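You operate a simulated robot arm through the tools that you are given. There is no shell and no other tool. Be economical: measure what you need, move in short steps, check, and stop when the job is done.

You are at the controls of a simulated robot arm. One attempt, no reset.

TASK
Rewind the tape to 000, play it and stop between 010 and 020.
Fine: volume at 4; switch the deck on first and leave it on.

Only the result counts: the job must be done as asked and must still hold three seconds after the hand-in. Knocking over, shifting, dropping, spilling or breaking anything else fails it.

THE ROBOT
A 7-joint arm with a two-finger parallel gripper, fixed in place. Base frame: the origin is at the foot of the arm, x ahead of it, y to its left, z up. Lengths are in mm, angles in degrees, forces in N, time in s.
Its first joint turns from -66.0 to 66.0 degrees. Payload 1.57 kg.
The tool frame sits at the grasp point between the pads (the TCP): z along the fingers, y along the line on which they close. The tips reach 30 mm beyond it. The gripper opens to 110 mm. The fingers are 24 mm wide and 12 mm thick; the gripper's body (48 by 112 mm) begins 78 mm behind the TCP.
Orientation is told as [roll, pitch, yaw] about the base's x, y, z axes, in that order, counted from this pose: with the fingers straight down and closing along the base's y, the tool's x points along the base's -x, its y along +y and its z along -z.

THE INTERFACE
- The arm moves only by the tool arm_command. Its argument "steps" is a list of rows, each an object of numbers (a shift or turn left out is 0, a gripper value left out holds the last): "tx", "ty", "tz": the shift along the tool's x, y, z in mm; "rx", "ry", "rz": the turn, a rotation vector about the tool's x, y, z in degrees; "gripper": the finger opening in mm, from 0 to 110. In form: [{"tx": .., "ty": .., "tz": .., "rx": .., "ry": .., "rz": .., "gripper": ..}, ...]. A call has 1 to 8 rows; each row is the pose to reach, as a shift and turn from the pose commanded when the call began, along the tool's axes at that moment. Rows are played at 5 a second. More than 50 mm and 8.6 degrees between two rows, or a gripper value outside its range, and nothing of the call is played. A pose out of reach is approached as far as the arm can. The call stops where the force on the tool passes 40 N (or 10 N more than at its start, if that is more) or the arm is blocked; 0.2 s more then pass. The fingers move at their own pace (about 108 mm/s each) and stop on an object; they squeeze with about 31 N. The grip force told is the motor's: it shows also when the fingers shut on nothing. Time passes only in rows, and 0.2 s behind the last, so rows that repeat a pose let the fingers close. It gives the time, the measured TCP pose, the force on the tool (base axes), the opening and the grip force at its end, in the units of the frame above (readings bear some noise), and new pictures: "pictures" is both (left out), scene, wrist or none.
- Cameras (640 x 400 px; columns grow to the right, rows downward): "scene" is fixed at [164.2, -394.7, 1393.2]; the picture's right is [0.77, -0.64, 0.00], its down [-0.42, -0.50, -0.76] and it looks along [0.48, 0.58, -0.65] (base axes); focal length 287 px, centre (320, 200). "wrist" rides on the gripper at [70, 16, -141] in the tool frame; the picture's right is [-0.23, 0.97, 0.00], its down [-0.86, -0.20, -0.48] and it looks along [-0.47, -0.11, 0.88] (tool axes); focal length 222 px, centre (320, 200). There is no depth. A picture from a camera that has moved, and an enlarged one, comes with that camera's place and axes in the base frame and with its lens.
- enlarge(camera, box): a new picture of the part [left, top, right, bottom] of that camera's present view, enlarged. No time passes.
- hand_in(): hands the job in; it is judged then, once.

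Work in short steps. Places have to be worked out from the pictures, the camera data and where the tool is seen: move nearer, look again, correct. Check each grasp and each placing, and mend what went wrong. You have 120 turns and 200 pictures in all, those below and enlarged ones among them. Open the gripper and draw the arm clear of the work before you hand the job in, unless the task says otherwise; then end with one line.

The tools are called after "Request:" as name(argument=value, ...) on one line, values as JSON. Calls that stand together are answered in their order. arm_command: Moves the arm, as the interface text tells. Its arguments: {"type":"object","properties":{"steps":{"type":"array"},"pictures":{"type":"string","enum":["both","scene","wrist","none"]}},"required":["steps"]} The other tools are called the same way: enlarge (camera, box) takes an enlarged picture of a part of a camera's view; hand_in () hands the job in.

At the start:

```text
t: 0.0
position: [381.3, -1.6, 1175.3]
orientation: [0.0, 0.0, -0.1]
force: [-0.3, -0.8, -0.4]
finger_gap: 110.3
grip_force: 0.2
```

scene: 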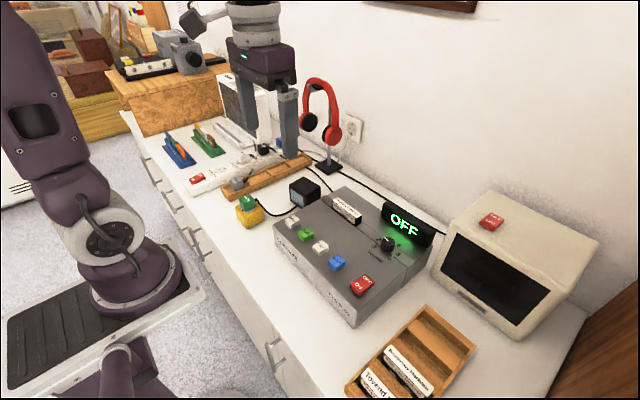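
wrist: 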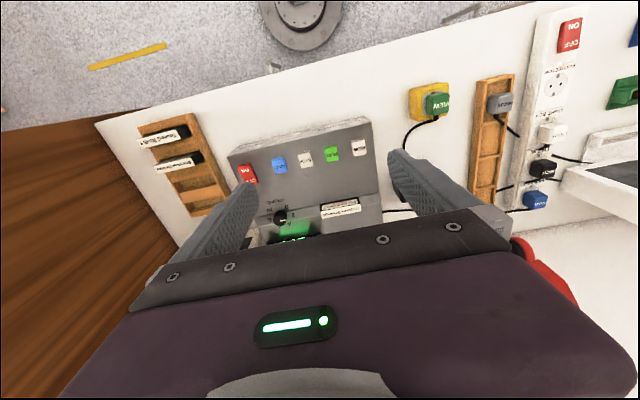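

I start by looking closely at the deck and the power strip to read the labels.

Request:
enlarge(camera="scene", box=[260, 170, 450, 330])

Request:
enlarge(camera="scene", box=[150, 90, 340, 230])

Request:
enlarge(camera="wrist", box=[220, 110, 400, 250])

Request:
enlarge(camera="wrist", box=[390, 10, 640, 220])

```text
2.50 times, centred on (355, 250) of scene
camera zoom: at [164.2, -394.7, 1393.2], right [0.77, -0.64, 0.0], down [-0.42, -0.5, -0.76], along [0.48, 0.58, -0.65], focal length 717 px, centre (232, 75)
```

zoom: 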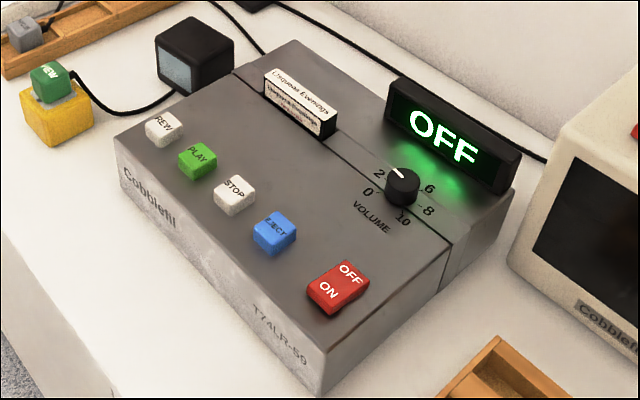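

```text
2.86 times, centred on (245, 160) of scene
camera zoom: at [164.2, -394.7, 1393.2], right [0.77, -0.64, 0.0], down [-0.42, -0.5, -0.76], along [0.48, 0.58, -0.65], focal length 820 px, centre (534, 314)
```

zoom: 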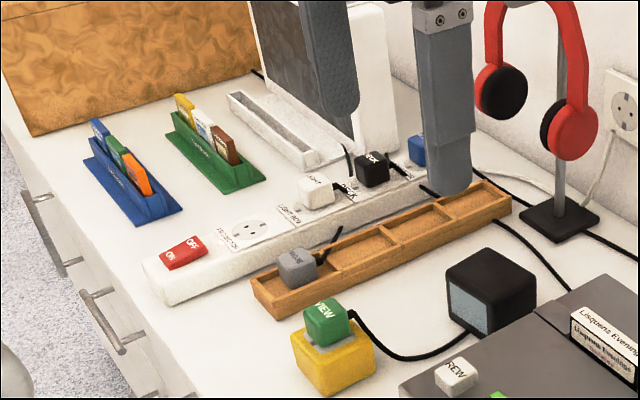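

```text
2.86 times, centred on (310, 180) of wrist
camera zoom: at [309.7, 15.1, 1318.3], right [0.23, 0.97, 0.0], down [0.86, -0.2, 0.48], along [0.47, -0.11, -0.88], focal length 635 px, centre (349, 257)
```

zoom: 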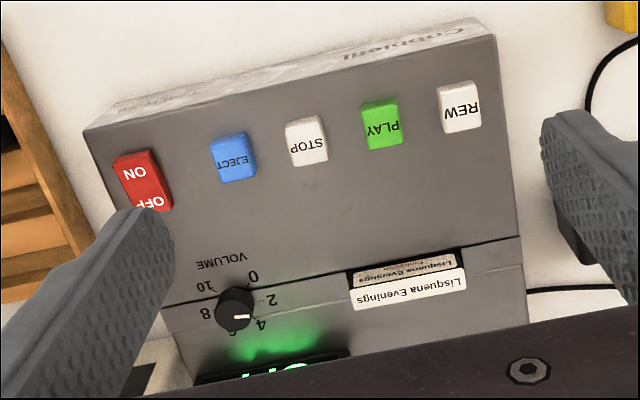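

```text
1.90 times, centred on (515, 115) of wrist
camera zoom: at [309.7, 15.1, 1318.3], right [0.23, 0.97, 0.0], down [0.86, -0.2, 0.48], along [0.47, -0.11, -0.88], focal length 423 px, centre (-51, 362)
```

zoom: 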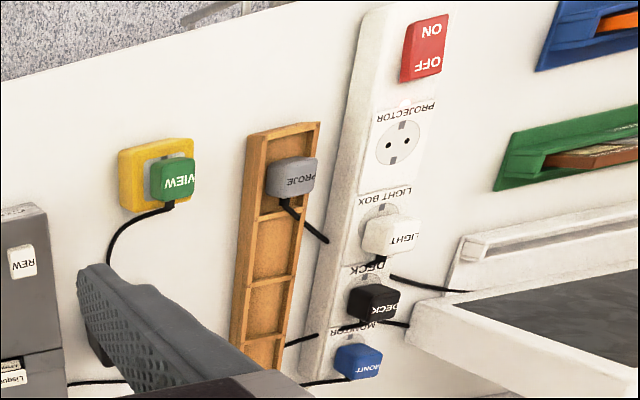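

The deck is powered through the strip but its own rocker is OFF. From both views I place the button row at x≈451 (REW y≈63, PLAY 6, STOP -50, EJECT -108, rocker -180) and the knob at about (578,-146,862). I close the fingers and move above the rocker for a closer look.

Request:
arm_command(steps=[{"tx": -10, "ty": -30, "tz": 29, "gripper": 0}, {"tx": -20, "ty": -60, "tz": 58}, {"tx": -30, "ty": -90, "tz": 87}, {"tx": -40, "ty": -120, "tz": 116}, {"tx": -50, "ty": -150, "tz": 145}, {"tx": -59, "ty": -178, "tz": 175}, {"tx": -59, "ty": -178, "tz": 175}])

```text
t: 1.6
position: [440.3, -179.4, 1001.1]
orientation: [0.0, 0.0, 0.0]
force: [0.0, 0.9, 0.6]
finger_gap: 0.0
grip_force: 21.4
camera wrist: at [368.7, -162.5, 1143.5], right [0.23, 0.97, 0.0], down [0.85, -0.2, 0.48], along [0.47, -0.11, -0.88], focal length 222 px, centre (320, 200)
```

scene: 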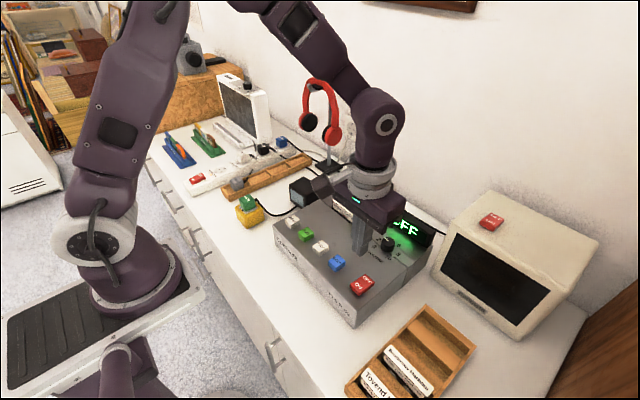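
wrist: 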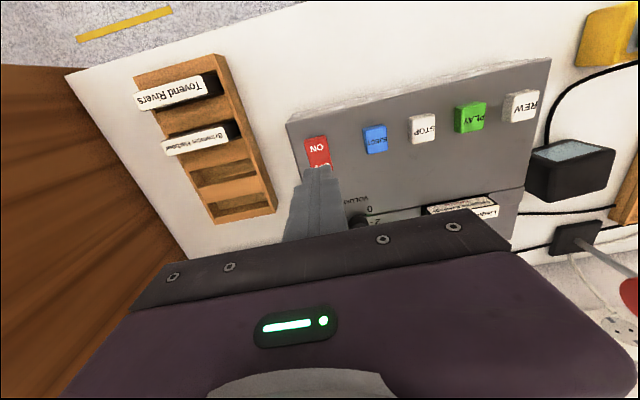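

The fingers hang just over the rocker; I judge the ON half at about (438,-182). I'll shift slightly and descend to near it.

Request:
arm_command(steps=[{"tx": 3, "ty": -2.5, "tz": 25}, {"tx": 3, "ty": -2.5, "tz": 50}, {"tx": 3, "ty": -2.5, "tz": 75}, {"tx": 3, "ty": -2.5, "tz": 90}, {"tx": 3, "ty": -2.5, "tz": 90}])

Request:
enlarge(camera="scene", box=[300, 200, 440, 320])

```text
t: 2.8
position: [434.9, -180.3, 910.0]
orientation: [0.0, 0.0, 0.1]
force: [0.0, 0.4, 0.3]
finger_gap: 0.0
grip_force: 21.3
camera wrist: at [365.1, -163.8, 1052.9], right [0.23, 0.97, 0.0], down [0.86, -0.2, 0.48], along [0.47, -0.11, -0.88], focal length 222 px, centre (320, 200)
```

scene: 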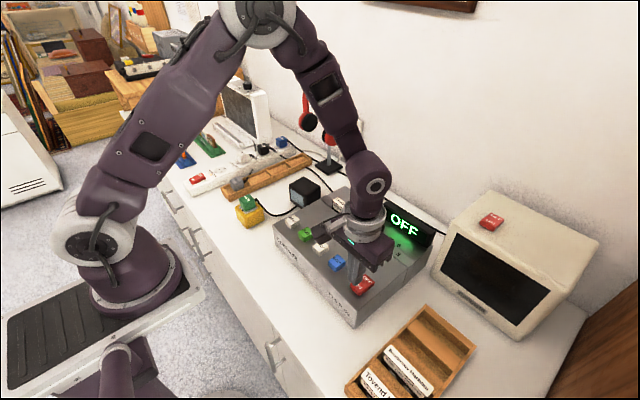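
wrist: 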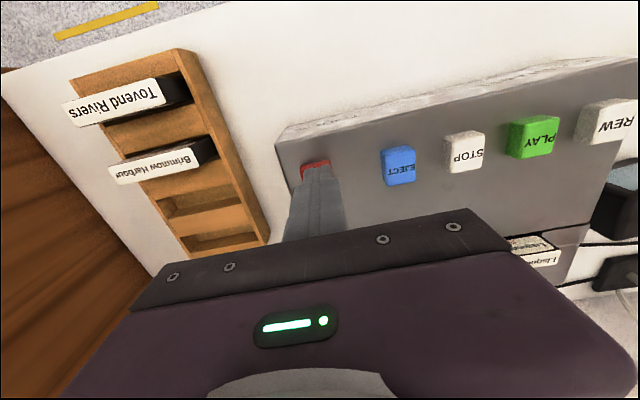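

```text
3.33 times, centred on (370, 260) of scene
camera zoom: at [164.2, -394.7, 1393.2], right [0.77, -0.64, 0.0], down [-0.42, -0.5, -0.76], along [0.48, 0.58, -0.65], focal length 956 px, centre (153, 0)
```

zoom: 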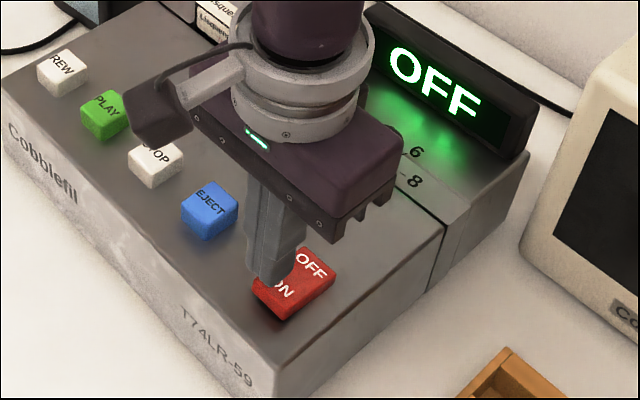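

The tip is right over the ON half. I press down slowly in small steps.

Request:
arm_command(steps=[{"tz": 4}, {"tz": 8}, {"tz": 11}, {"tz": 14}, {"tz": 17}, {"tz": 20}, {"tz": 22}, {"tz": 24}], pictures="scene")

Request:
enlarge(camera="scene", box=[300, 200, 440, 320])

```text
t: 4.6
position: [436.0, -181.7, 886.0]
orientation: [0.0, -0.1, 0.0]
force: [0.5, -0.4, 0.2]
finger_gap: 0.0
grip_force: 20.7
```

scene: 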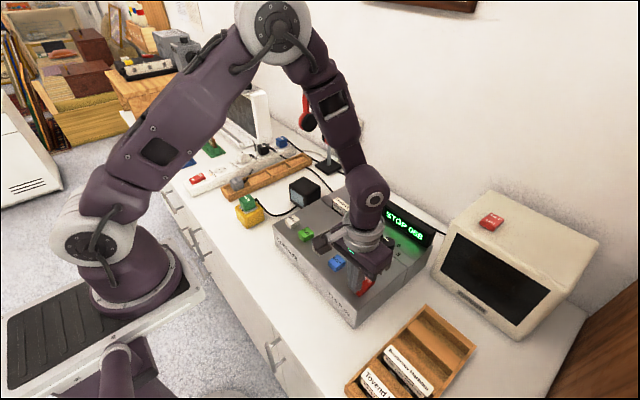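

```text
3.33 times, centred on (370, 260) of scene
camera zoom: at [164.2, -394.7, 1393.2], right [0.77, -0.64, 0.0], down [-0.42, -0.5, -0.76], along [0.48, 0.58, -0.65], focal length 956 px, centre (153, 0)
```

zoom: 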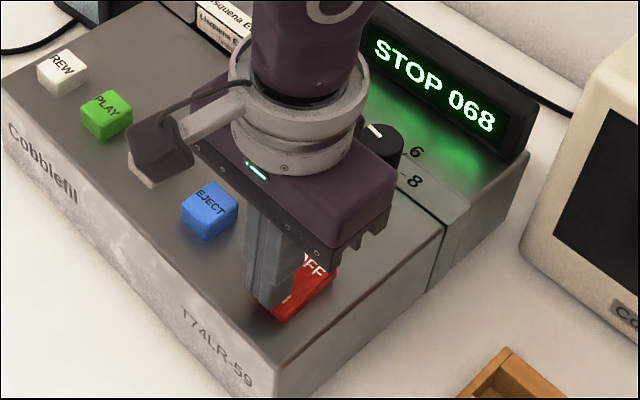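

The deck is on, reading "STOP 068". I rise and move past the knob with the gripper part open, to view it from above.

Request:
arm_command(steps=[{"tz": -45}, {"tz": -90, "gripper": 60}, {"tx": -45, "ty": 9, "tz": -104}, {"tx": -90, "ty": 18, "tz": -104}, {"tx": -135, "ty": 27, "tz": -104}, {"tx": -174, "ty": 36, "tz": -104}, {"tx": -174, "ty": 36, "tz": -104}])

Request:
enlarge(camera="wrist", box=[220, 90, 420, 230])

Request:
enlarge(camera="scene", box=[330, 190, 450, 290])

```text
t: 6.2
position: [611.5, -145.3, 988.4]
orientation: [0.0, 0.0, 0.0]
force: [0.8, 0.2, 0.4]
finger_gap: 60.1
grip_force: 0.0
camera wrist: at [540.3, -128.7, 1131.2], right [0.23, 0.97, 0.0], down [0.86, -0.2, 0.48], along [0.47, -0.11, -0.88], focal length 222 px, centre (320, 200)
```

scene: 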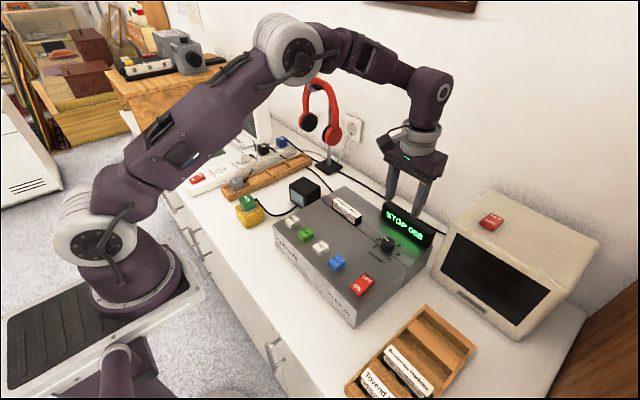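
wrist: 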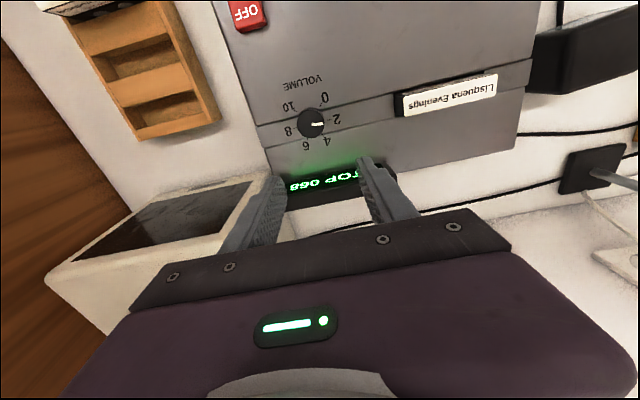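

```text
2.86 times, centred on (320, 160) of wrist
camera zoom: at [540.3, -128.7, 1131.2], right [0.23, 0.97, 0.0], down [0.86, -0.2, 0.48], along [0.47, -0.11, -0.88], focal length 635 px, centre (320, 314)
```

zoom: 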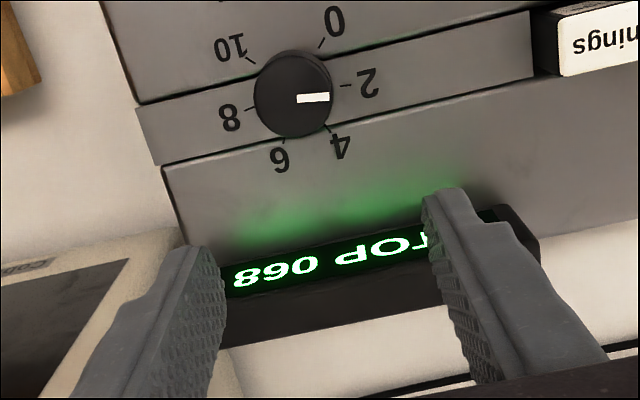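

```text
4.00 times, centred on (390, 240) of scene
camera zoom: at [164.3, -394.7, 1393.2], right [0.77, -0.64, 0.0], down [-0.42, -0.5, -0.76], along [0.48, 0.58, -0.65], focal length 1148 px, centre (40, 40)
```

zoom: 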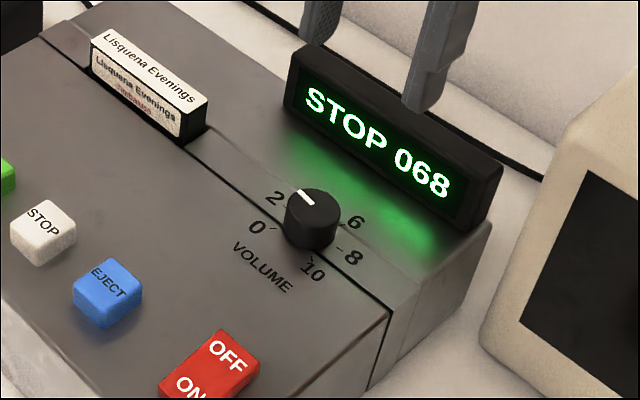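

Ticks are about 27° per unit: the pointer sits at about 2 (θ≈78° from +x) and 4 lies at ≈27°, so it needs about 51° clockwise from above. The knob centre is ≈(583,-149.5), top z≈866. I pre-turn −25° and come over it.

Request:
arm_command(steps=[{"tx": 9, "ty": -1, "tz": 10, "rz": -8.4}, {"tx": 18, "ty": -2, "tz": 20, "rz": -16.8}, {"tx": 28, "ty": -4, "tz": 40, "rz": -25}, {"tx": 28, "ty": -4, "tz": 63, "rz": -25}, {"tx": 28, "ty": -4, "tz": 63, "rz": -25}])

Request:
enlarge(camera="scene", box=[330, 180, 450, 280])

```text
t: 7.4
position: [583.6, -150.9, 926.4]
orientation: [0.0, 0.0, 25.0]
force: [-0.2, -0.1, 0.3]
finger_gap: 59.8
grip_force: 0.1
camera wrist: at [512.0, -164.0, 1069.1], right [-0.21, 0.98, 0.0], down [0.86, 0.18, 0.48], along [0.47, 0.1, -0.88], focal length 222 px, centre (320, 200)
```

scene: 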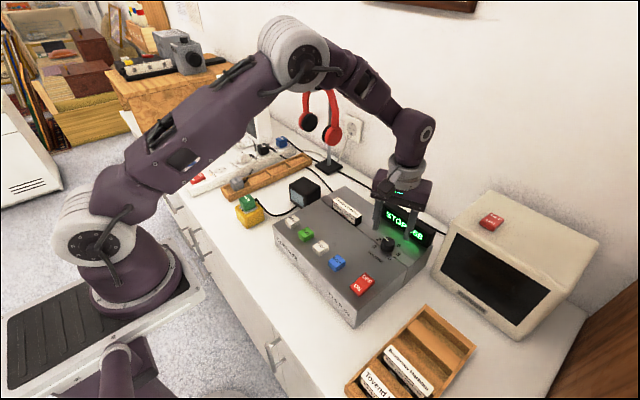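
wrist: 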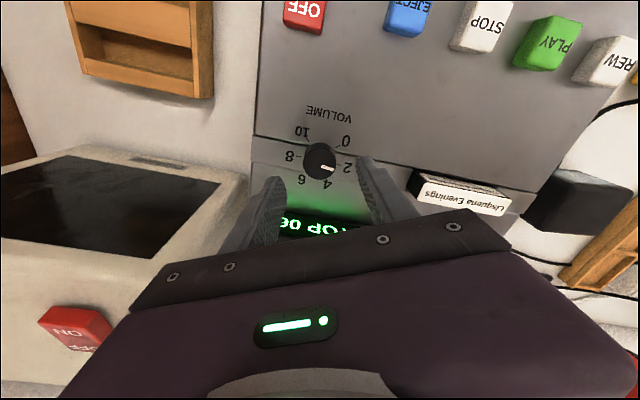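

```text
4.00 times, centred on (390, 230) of scene
camera zoom: at [164.2, -394.7, 1393.2], right [0.77, -0.64, 0.0], down [-0.42, -0.5, -0.76], along [0.48, 0.58, -0.65], focal length 1148 px, centre (40, 80)
```

zoom: 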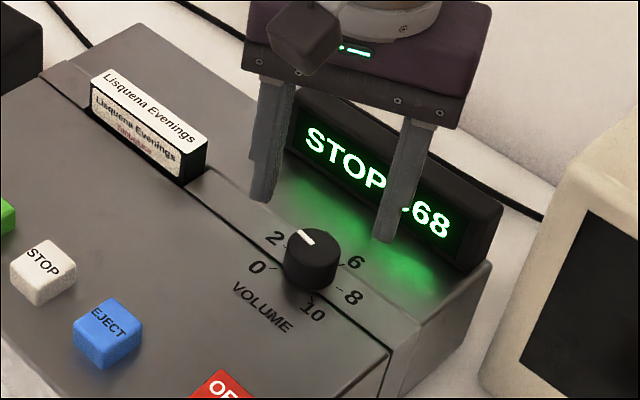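

The knob sits between the fingers. I lower to tip z≈853, watching force, before closing.

Request:
arm_command(steps=[{"tx": 2, "tz": 15}, {"tx": 2, "tz": 30}, {"tx": 2, "tz": 38}, {"tx": 2, "tz": 43}, {"tx": 2, "tz": 43}])

Request:
enlarge(camera="scene", box=[330, 180, 450, 280])

Request:
enlarge(camera="wrist", box=[240, 100, 400, 220])

```text
t: 8.6
position: [580.3, -151.2, 885.0]
orientation: [0.0, 0.0, 25.0]
force: [-0.6, -1.3, 0.2]
finger_gap: 59.9
grip_force: 0.1
camera wrist: at [509.9, -165.7, 1026.9], right [-0.21, 0.98, 0.0], down [0.86, 0.18, 0.48], along [0.47, 0.1, -0.88], focal length 222 px, centre (320, 200)
```

scene: 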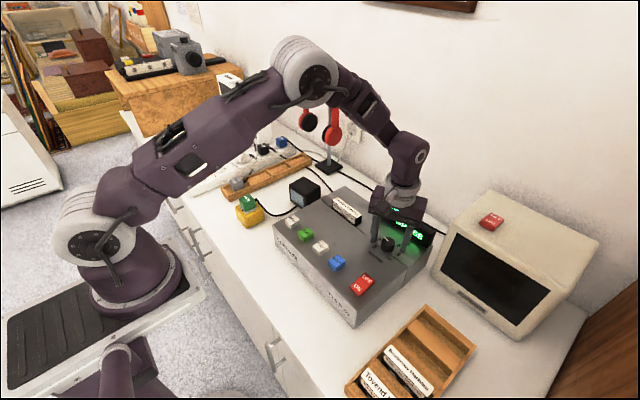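
wrist: 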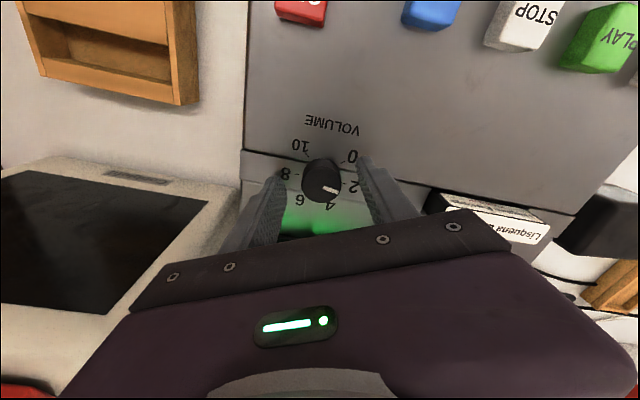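

```text
4.00 times, centred on (390, 230) of scene
camera zoom: at [164.2, -394.7, 1393.2], right [0.77, -0.64, 0.0], down [-0.42, -0.5, -0.76], along [0.48, 0.58, -0.65], focal length 1148 px, centre (40, 80)
```

zoom: 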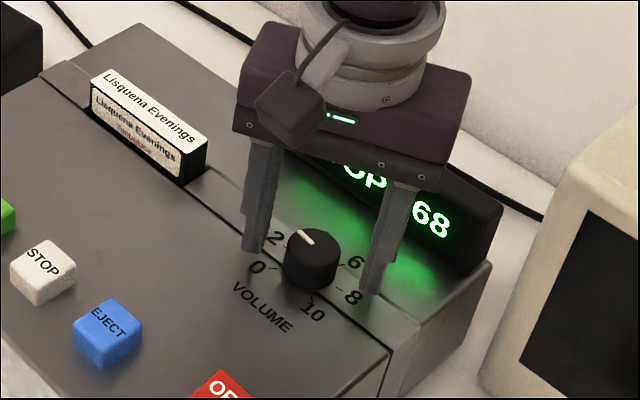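

```text
3.33 times, centred on (320, 160) of wrist
camera zoom: at [509.9, -165.7, 1026.9], right [-0.21, 0.98, 0.0], down [0.86, 0.18, 0.48], along [0.47, 0.1, -0.88], focal length 740 px, centre (320, 333)
```

zoom: 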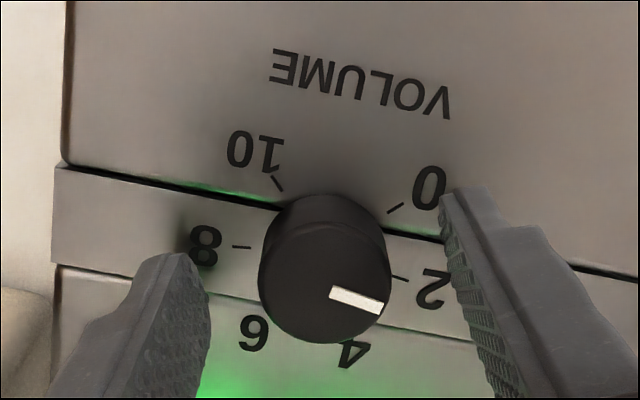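

The knob is centred between the fingers. I close on it.

Request:
arm_command(steps=[{"gripper": 45}, {"gripper": 24}, {"gripper": 24}, {"gripper": 24}], pictures="wrist")

```text
t: 9.6
position: [581.1, -150.8, 883.7]
orientation: [0.0, 0.0, 25.0]
force: [-3.1, 5.7, 0.3]
finger_gap: 31.2
grip_force: 40.2
camera wrist: at [509.8, -165.3, 1027.0], right [-0.21, 0.98, 0.0], down [0.86, 0.18, 0.48], along [0.47, 0.1, -0.88], focal length 222 px, centre (320, 200)
```

wrist: 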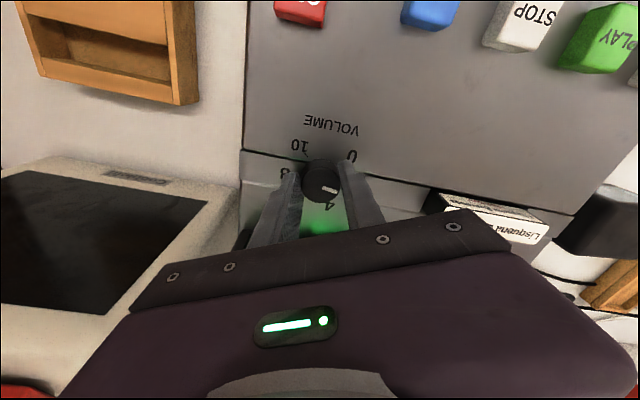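

The knob is held (gap 31 mm). I turn it 53° clockwise from above.

Request:
arm_command(steps=[{"rz": 8}, {"rz": 16}, {"rz": 24}, {"rz": 32}, {"rz": 40}, {"rz": 47}, {"rz": 53}, {"rz": 53}])

Request:
enlarge(camera="wrist", box=[240, 100, 400, 220])

```text
t: 11.4
position: [581.2, -150.1, 884.7]
orientation: [0.1, 0.0, -27.9]
force: [-1.2, 27.3, -13.7]
finger_gap: 31.4
grip_force: 40.1
camera wrist: at [526.1, -101.8, 1027.2], right [0.66, 0.75, 0.0], down [0.66, -0.58, 0.48], along [0.36, -0.31, -0.88], focal length 222 px, centre (320, 200)
```

scene: 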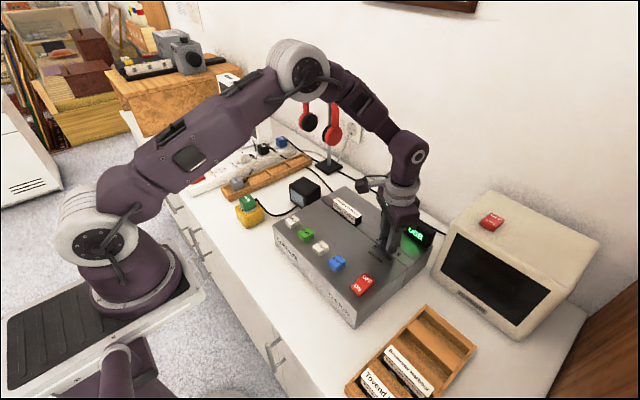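
wrist: 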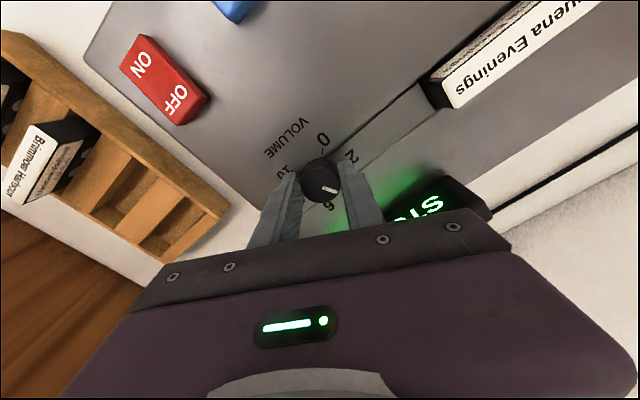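

```text
3.33 times, centred on (320, 160) of wrist
camera zoom: at [526.1, -101.8, 1027.2], right [0.66, 0.75, 0.0], down [0.66, -0.58, 0.48], along [0.36, -0.31, -0.88], focal length 740 px, centre (320, 333)
```

zoom: 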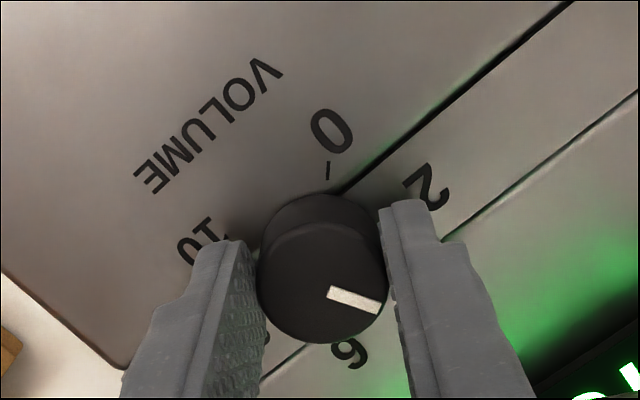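

The knob followed the gripper. I release, rise and check the pointer.

Request:
arm_command(steps=[{"gripper": 60}, {"gripper": 60}, {"tz": -35}, {"tz": -70}, {"tz": -95, "tx": 0, "rz": -8}, {"tz": -105, "rz": -16}, {"tz": -105, "rz": -24}, {"tz": -105, "rz": -28}])

Request:
enlarge(camera="wrist", box=[240, 90, 400, 210])

Request:
enlarge(camera="scene", box=[350, 200, 430, 270])

```text
t: 13.2
position: [580.7, -150.4, 990.6]
orientation: [-0.1, 0.0, 0.1]
force: [-0.4, 0.1, 0.7]
finger_gap: 59.7
grip_force: 0.1
camera wrist: at [509.5, -133.8, 1133.0], right [0.23, 0.97, 0.0], down [0.86, -0.2, 0.48], along [0.47, -0.11, -0.88], focal length 222 px, centre (320, 200)
```

scene: 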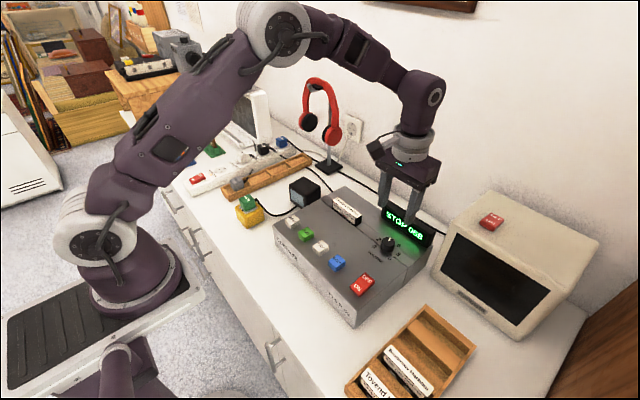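
wrist: 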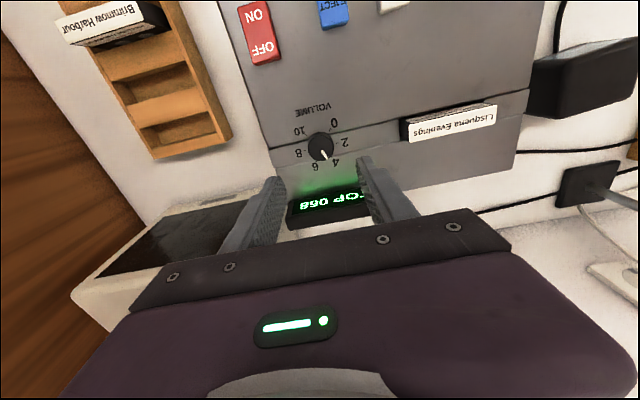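

```text
3.33 times, centred on (320, 150) of wrist
camera zoom: at [509.5, -133.8, 1133.0], right [0.23, 0.97, 0.0], down [0.86, -0.2, 0.48], along [0.47, -0.11, -0.88], focal length 740 px, centre (320, 367)
```

zoom: 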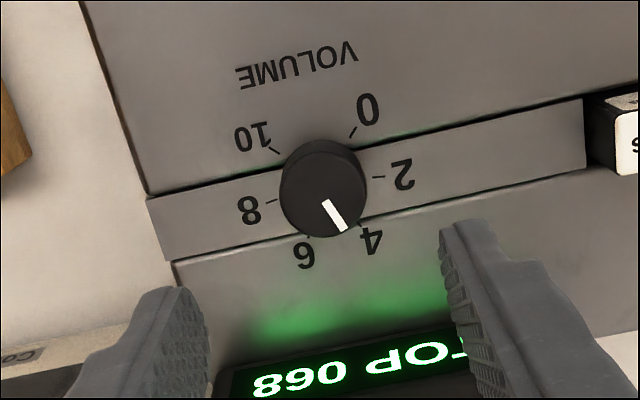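

```text
5.71 times, centred on (390, 235) of scene
camera zoom: at [164.2, -394.7, 1393.2], right [0.77, -0.64, 0.0], down [-0.42, -0.5, -0.76], along [0.48, 0.58, -0.65], focal length 1640 px, centre (-80, 0)
```

zoom: 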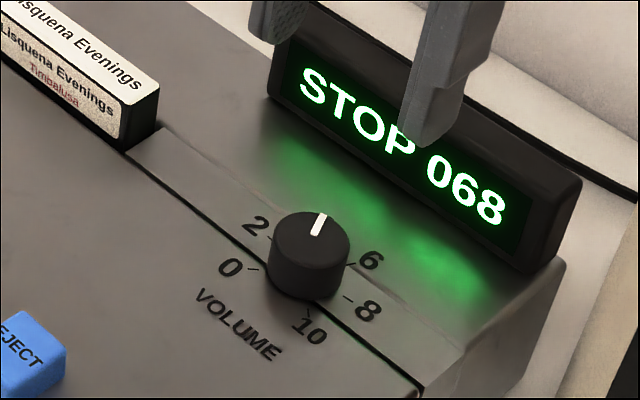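

The pointer is close to 4; I enlarge strongly to measure its angle better.

Request:
enlarge(camera="wrist", box=[288, 112, 352, 176])

Request:
enlarge(camera="scene", box=[372, 225, 412, 265])

```text
6.25 times, centred on (320, 144) of wrist
camera zoom: at [509.5, -133.8, 1133.0], right [0.23, 0.97, 0.0], down [0.86, -0.2, 0.48], along [0.47, -0.11, -0.88], focal length 1388 px, centre (320, 550)
```

zoom: 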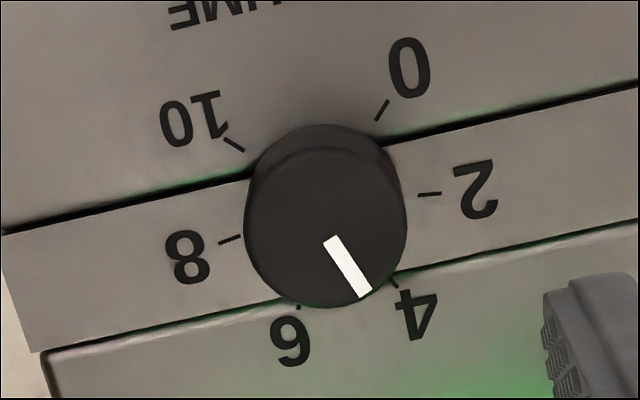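

```text
10.00 times, centred on (392, 245) of scene
camera zoom: at [164.2, -394.7, 1393.2], right [0.77, -0.64, 0.0], down [-0.42, -0.5, -0.76], along [0.48, 0.58, -0.65], focal length 2870 px, centre (-400, -250)
```

zoom: 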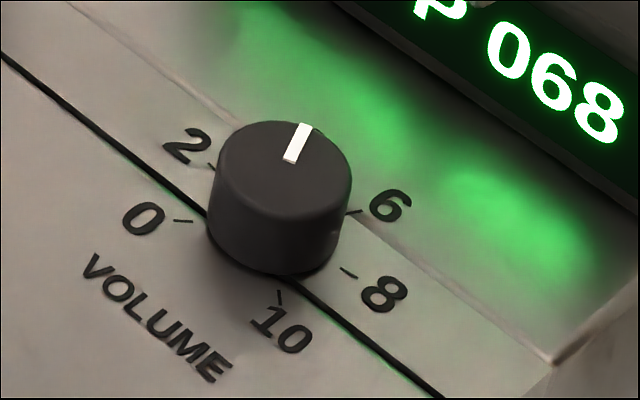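

The two views give 20–26° against 27° wanted (about 4.1). For certainty I place the wrist camera straight above the knob and measure without perspective.

Request:
arm_command(steps=[{"tx": -36, "ty": -8, "tz": 5}, {"tx": -72, "ty": -17, "tz": 15}, {"tx": -72, "ty": -17, "tz": 20}, {"tx": -72, "ty": -17, "tz": 20}], pictures="wrist")

Request:
enlarge(camera="wrist", box=[288, 50, 352, 114])

```text
t: 14.2
position: [653.3, -169.3, 969.9]
orientation: [0.1, 0.0, 0.0]
force: [-0.1, -0.2, -0.1]
finger_gap: 59.9
grip_force: 0.1
camera wrist: at [582.5, -152.6, 1112.7], right [0.23, 0.97, 0.0], down [0.86, -0.2, 0.48], along [0.47, -0.11, -0.88], focal length 222 px, centre (320, 200)
```

wrist: 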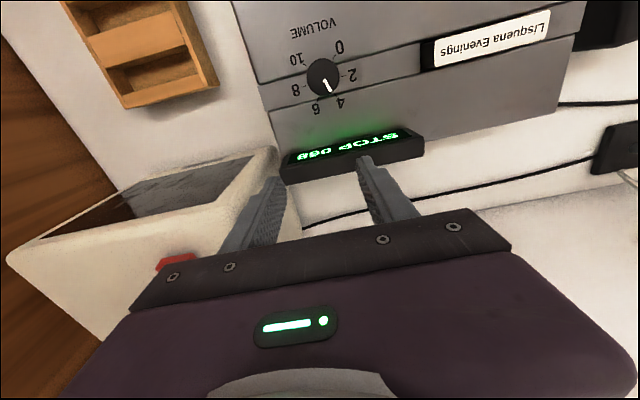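

```text
6.25 times, centred on (320, 82) of wrist
camera zoom: at [582.5, -152.6, 1112.7], right [0.23, 0.97, 0.0], down [0.86, -0.2, 0.48], along [0.47, -0.11, -0.88], focal length 1388 px, centre (320, 938)
```

zoom: 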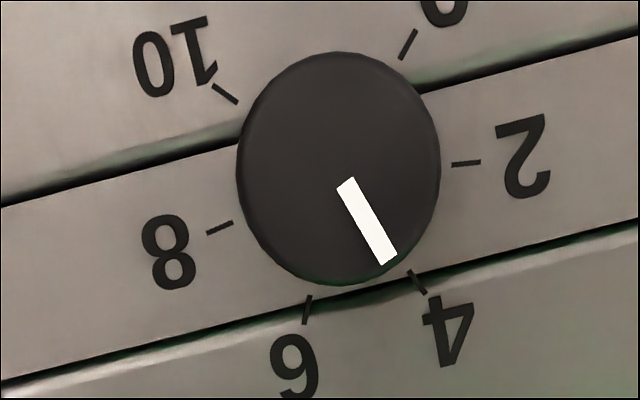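

Overhead, the pointer is about 6–7° past the 4 tick (≈4.2). I go back over the knob to trim it.

Request:
arm_command(steps=[{"tx": 35, "ty": 9}, {"tx": 70.5, "ty": 18.2}, {"tx": 70.5, "ty": 18.2, "tz": 30}, {"tx": 70.5, "ty": 18.2, "tz": 60}, {"tx": 70.5, "ty": 18.2, "tz": 80}, {"tx": 70.5, "ty": 18.2, "tz": 86}, {"tx": 70.5, "ty": 18.2, "tz": 86}], pictures="wrist")

Request:
enlarge(camera="wrist", box=[240, 110, 400, 230])

```text
t: 15.8
position: [582.3, -151.7, 883.3]
orientation: [0.0, 0.1, 0.0]
force: [-0.2, 0.0, 0.0]
finger_gap: 60.1
grip_force: 0.0
camera wrist: at [511.0, -133.9, 1026.7], right [0.23, 0.97, 0.0], down [0.85, -0.2, 0.48], along [0.47, -0.11, -0.88], focal length 222 px, centre (320, 200)
```

wrist: 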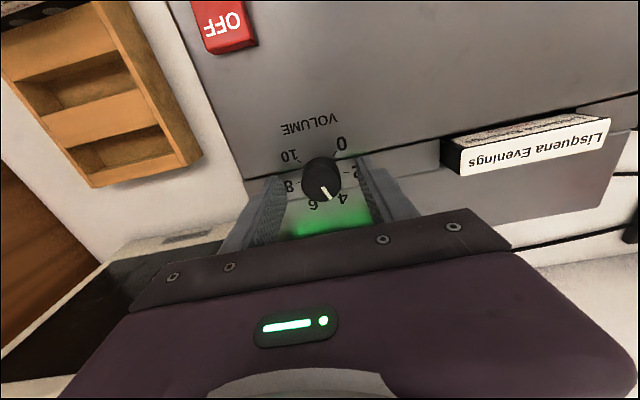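

```text
3.33 times, centred on (320, 170) of wrist
camera zoom: at [511.0, -133.9, 1026.7], right [0.23, 0.97, 0.0], down [0.85, -0.2, 0.48], along [0.47, -0.11, -0.88], focal length 740 px, centre (320, 300)
```

zoom: 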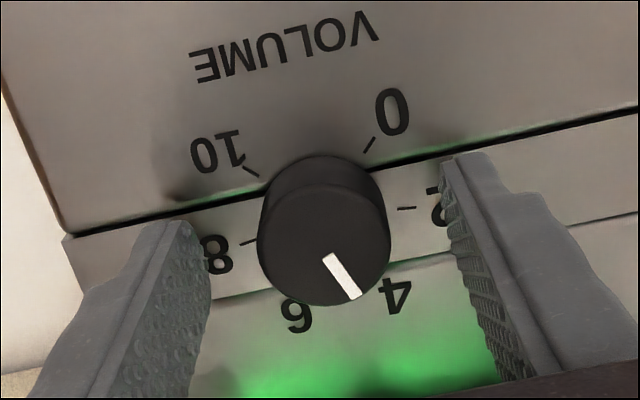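

Centred. I close, turn back 6.5°, and release.

Request:
arm_command(steps=[{"gripper": 45}, {"gripper": 26}, {"gripper": 26}, {"rz": -3.5}, {"rz": -6.5}, {"rz": -6.5}, {"rz": -6.5}], pictures="none")

Request:
arm_command(steps=[{"gripper": 60}, {"gripper": 60}, {"tz": -35}, {"tz": -70, "rz": 3}, {"tz": -86, "rz": 6.5}, {"tx": -35, "ty": -9, "tz": -86, "rz": 6.5}, {"tx": -70.5, "ty": -18, "tz": -86, "rz": 6.5}, {"tx": -70.5, "ty": -18, "tz": -86, "rz": 6.5}], pictures="scene")

Request:
enlarge(camera="wrist", box=[288, 50, 352, 114])

```text
t: 17.4
position: [581.8, -149.8, 882.2]
orientation: [0.0, -0.1, 6.5]
force: [2.6, -0.2, 0.7]
finger_gap: 31.7
grip_force: 40.3
```

```text
t: 19.2
position: [654.5, -157.9, 969.0]
orientation: [-0.1, 0.1, 0.1]
force: [0.5, -0.6, -0.9]
finger_gap: 60.0
grip_force: 0.1
```

scene: 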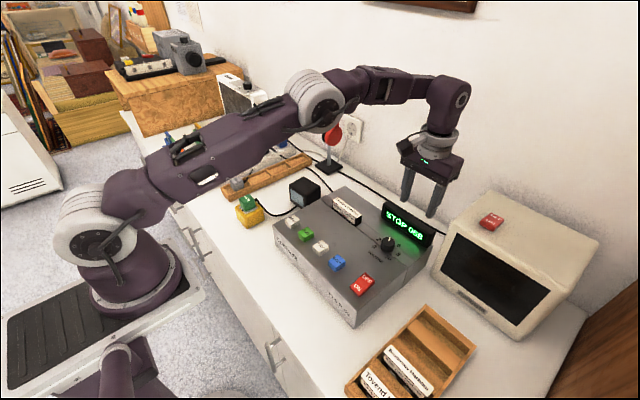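

```text
6.25 times, centred on (320, 82) of wrist
camera zoom: at [584.1, -141.9, 1112.3], right [0.23, 0.97, 0.0], down [0.86, -0.2, 0.48], along [0.46, -0.11, -0.88], focal length 1388 px, centre (320, 938)
```

zoom: 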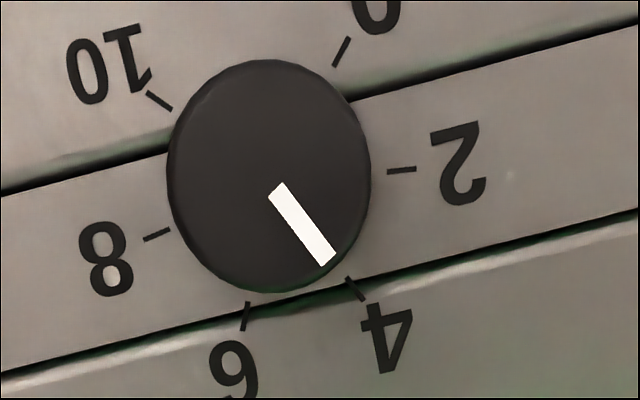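

Pointer is now in line with the 4 tick. Next I move, fingers closed, to above REW at about (451,63).

Request:
arm_command(steps=[{"tx": 29, "ty": 32, "gripper": 0}, {"tx": 58, "ty": 63}, {"tx": 87, "ty": 95}, {"tx": 116, "ty": 126}, {"tx": 145, "ty": 158}, {"tx": 174, "ty": 190}, {"tx": 203, "ty": 221, "tz": 15}, {"tx": 203, "ty": 221, "tz": 40}])

Request:
enlarge(camera="wrist", box=[240, 90, 400, 210])

Request:
enlarge(camera="scene", box=[240, 170, 400, 290])

```text
t: 21.0
position: [448.2, 63.0, 932.4]
orientation: [0.1, 0.0, -0.1]
force: [0.3, -0.3, 0.4]
finger_gap: 0.0
grip_force: 20.8
camera wrist: at [378.4, 79.7, 1074.0], right [0.23, 0.97, 0.0], down [0.85, -0.2, 0.48], along [0.47, -0.11, -0.88], focal length 222 px, centre (320, 200)
```

scene: 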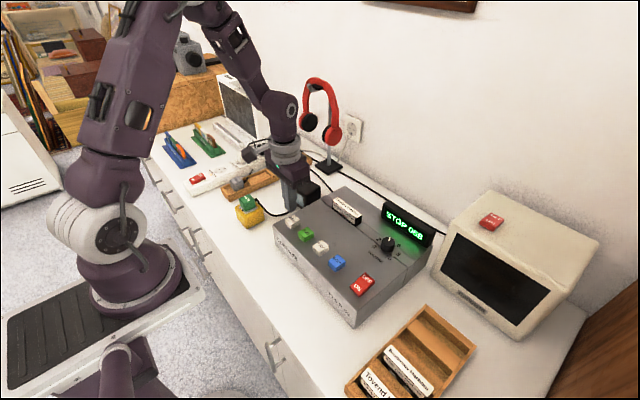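
wrist: 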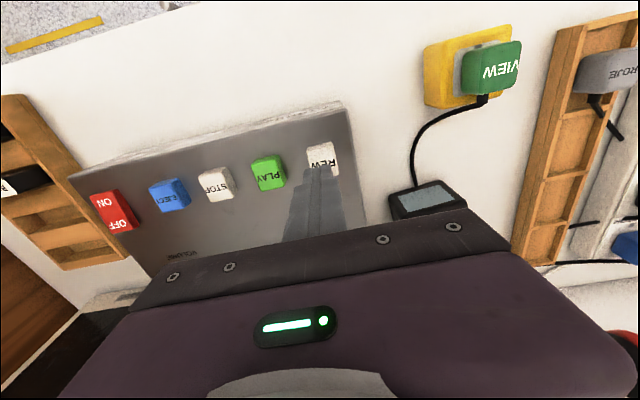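

```text
3.33 times, centred on (320, 150) of wrist
camera zoom: at [378.4, 79.7, 1074.0], right [0.23, 0.97, 0.0], down [0.85, -0.2, 0.48], along [0.47, -0.11, -0.88], focal length 740 px, centre (320, 367)
```

zoom: 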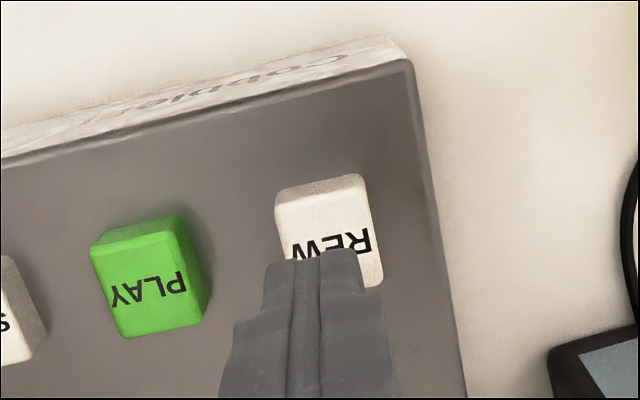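

```text
3.33 times, centred on (320, 230) of scene
camera zoom: at [164.2, -394.7, 1393.2], right [0.77, -0.64, 0.0], down [-0.42, -0.5, -0.76], along [0.48, 0.58, -0.65], focal length 956 px, centre (320, 100)
```

zoom: 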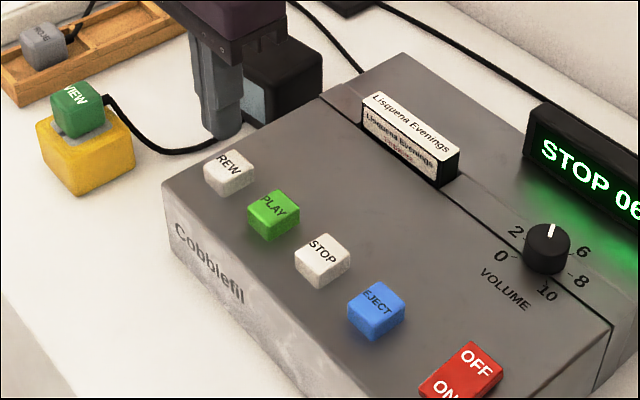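

REW centre is ≈(447,66). I press it gradually and lift again.

Request:
arm_command(steps=[{"tx": 1.5, "ty": 3, "tz": 20}, {"tx": 1.5, "ty": 3, "tz": 34}, {"tx": 1.5, "ty": 3, "tz": 40}, {"tx": 1.5, "ty": 3, "tz": 44}, {"tx": 1.5, "ty": 3, "tz": 47}], pictures="none")

Request:
enlarge(camera="scene", box=[270, 190, 450, 290])

```text
t: 22.2
position: [448.5, 65.0, 882.1]
orientation: [0.0, 0.1, 0.0]
force: [-0.8, 1.3, 1.4]
finger_gap: 0.2
grip_force: 21.3
```

```text
3.56 times, centred on (360, 240) of scene
camera zoom: at [164.2, -394.7, 1393.2], right [0.77, -0.64, 0.0], down [-0.42, -0.5, -0.76], along [0.48, 0.58, -0.65], focal length 1020 px, centre (178, 58)
```

zoom: 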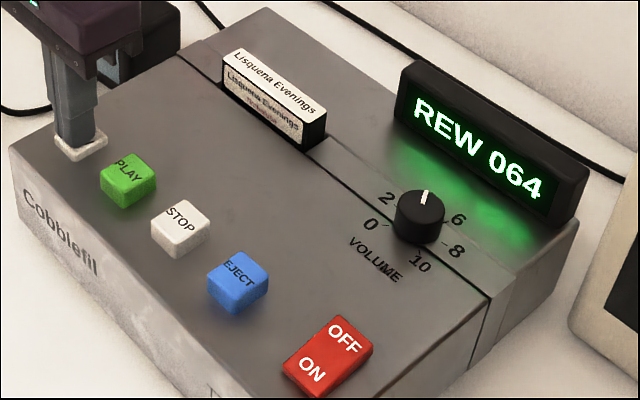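

Rewinding ("REW 064"), contact height TCP≈884. I lift and move over to PLAY while it runs.

Request:
arm_command(steps=[{"tz": -20}, {"tz": -38}, {"tz": -38, "ty": -30}, {"tz": -38, "ty": -57}, {"tz": -38, "ty": -57}], pictures="wrist")

Request:
enlarge(camera="scene", box=[270, 190, 450, 290])

```text
t: 23.4
position: [449.7, 6.7, 920.9]
orientation: [0.0, 0.0, 0.0]
force: [-0.3, 0.1, 0.1]
finger_gap: 0.0
grip_force: 21.5
camera wrist: at [378.8, 23.8, 1064.0], right [0.23, 0.97, 0.0], down [0.86, -0.2, 0.48], along [0.47, -0.11, -0.88], focal length 222 px, centre (320, 200)
```

wrist: 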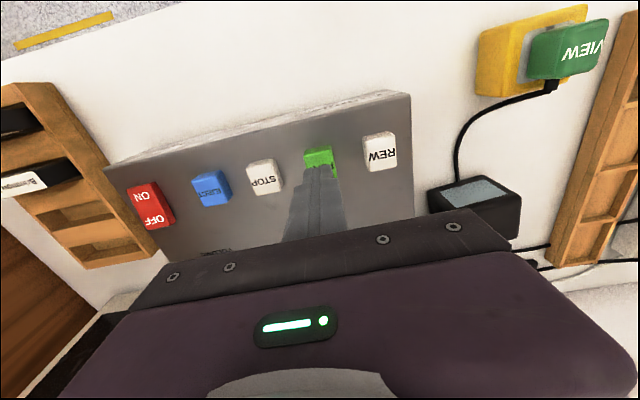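

```text
3.56 times, centred on (360, 240) of scene
camera zoom: at [164.2, -394.7, 1393.2], right [0.77, -0.64, 0.0], down [-0.42, -0.5, -0.76], along [0.48, 0.58, -0.65], focal length 1020 px, centre (178, 58)
```

zoom: 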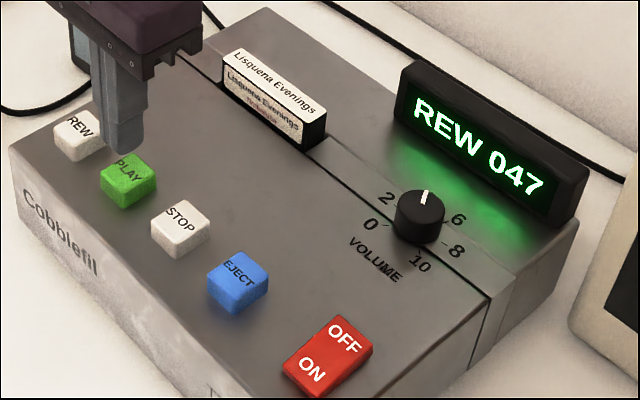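

Rewind is latched (047, ~14 counts/s). I hold over PLAY about 4 s.

Request:
arm_command(steps=[{"tx": 2}, {"tx": 2}, {"tx": 2}, {"tx": 2}, {"tx": 2}, {"tx": 2}, {"tx": 2}, {"tx": 2}], pictures="none")

Request:
arm_command(steps=[{}, {}, {}, {}, {}, {}, {}, {}], pictures="none")

Request:
arm_command(steps=[{}, {}, {}], pictures="none")

Request:
enlarge(camera="scene", box=[270, 190, 450, 290])

```text
t: 25.2
position: [447.3, 8.6, 921.6]
orientation: [0.0, 0.0, 0.1]
force: [-0.4, 0.2, 0.6]
finger_gap: 0.0
grip_force: 21.4
```

```text
t: 27.0
position: [447.5, 7.3, 921.0]
orientation: [0.1, 0.0, 0.1]
force: [0.3, 0.3, -1.1]
finger_gap: 0.0
grip_force: 21.2
```

```text
t: 27.8
position: [447.1, 6.8, 921.7]
orientation: [0.0, 0.0, -0.1]
force: [0.5, -0.9, -0.6]
finger_gap: 0.1
grip_force: 21.2
```

```text
3.56 times, centred on (360, 240) of scene
camera zoom: at [164.2, -394.7, 1393.2], right [0.77, -0.64, 0.0], down [-0.42, -0.5, -0.76], along [0.48, 0.58, -0.65], focal length 1020 px, centre (178, 58)
```

zoom: 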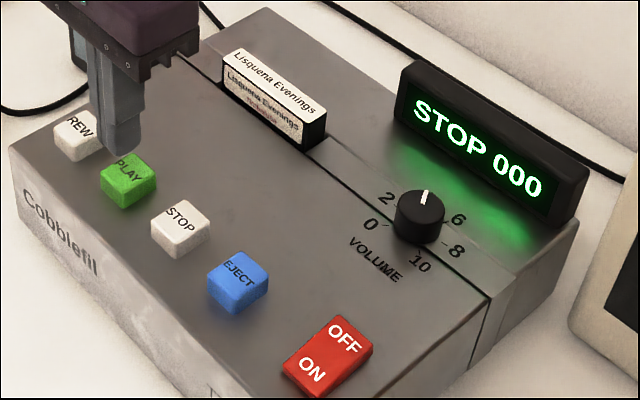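

"STOP 000" reached. I press PLAY, lift, and go straight above STOP.

Request:
arm_command(steps=[{"tz": 22}, {"tz": 34}, {"tz": 39}, {"tz": 39}, {"tz": 12}, {"ty": -28, "tz": 10}, {"ty": -57, "tz": 10}], pictures="wrist")

Request:
enlarge(camera="scene", box=[270, 190, 450, 290])

```text
t: 29.4
position: [449.0, -51.4, 911.9]
orientation: [0.0, 0.0, -0.1]
force: [1.0, 0.2, 0.6]
finger_gap: 0.0
grip_force: 21.4
camera wrist: at [377.9, -33.8, 1054.4], right [0.23, 0.97, 0.0], down [0.85, -0.2, 0.48], along [0.47, -0.11, -0.88], focal length 222 px, centre (320, 200)
```

wrist: 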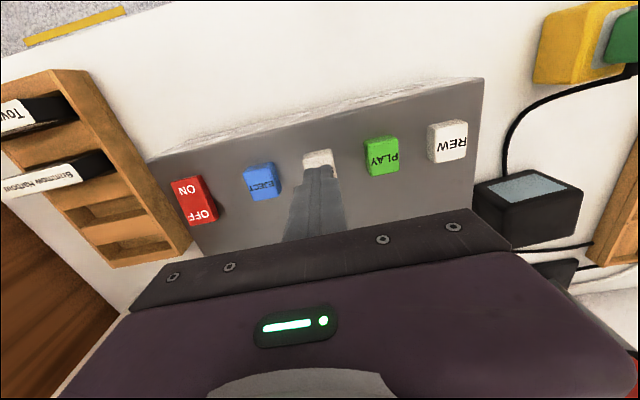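

```text
3.56 times, centred on (360, 240) of scene
camera zoom: at [164.3, -394.7, 1393.1], right [0.77, -0.64, 0.0], down [-0.42, -0.5, -0.76], along [0.48, 0.58, -0.65], focal length 1020 px, centre (178, 58)
```

zoom: 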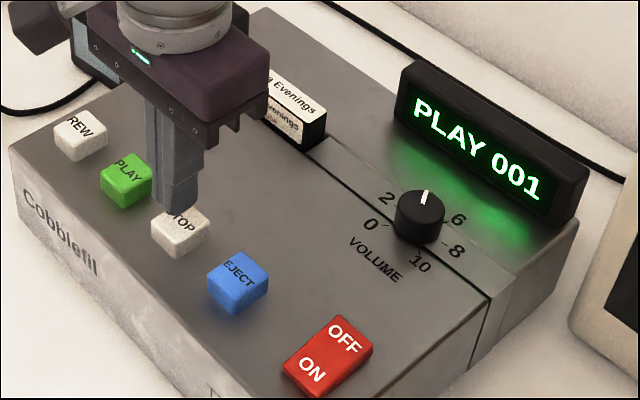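

Playing, counter 001. I hover over STOP and time the count.

Request:
arm_command(steps=[{}, {}, {}, {}, {}, {}, {}, {}], pictures="none")

Request:
enlarge(camera="scene", box=[350, 190, 450, 250])

```text
t: 31.2
position: [448.4, -50.1, 911.1]
orientation: [0.0, -0.1, 0.0]
force: [-0.5, 1.2, 0.4]
finger_gap: 0.0
grip_force: 21.1
```

```text
6.40 times, centred on (400, 220) of scene
camera zoom: at [164.2, -394.7, 1393.2], right [0.77, -0.64, 0.0], down [-0.42, -0.5, -0.76], along [0.48, 0.58, -0.65], focal length 1836 px, centre (-192, 72)
```

zoom: 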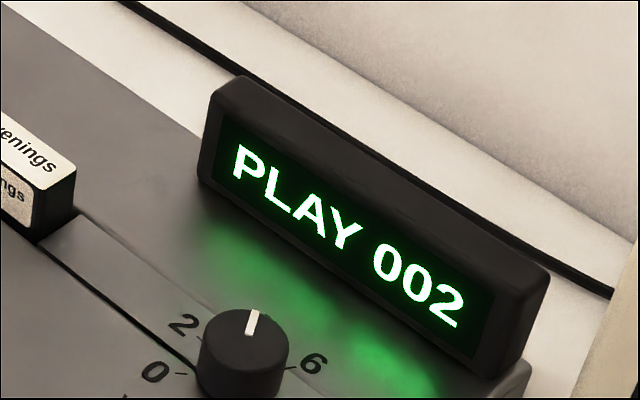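

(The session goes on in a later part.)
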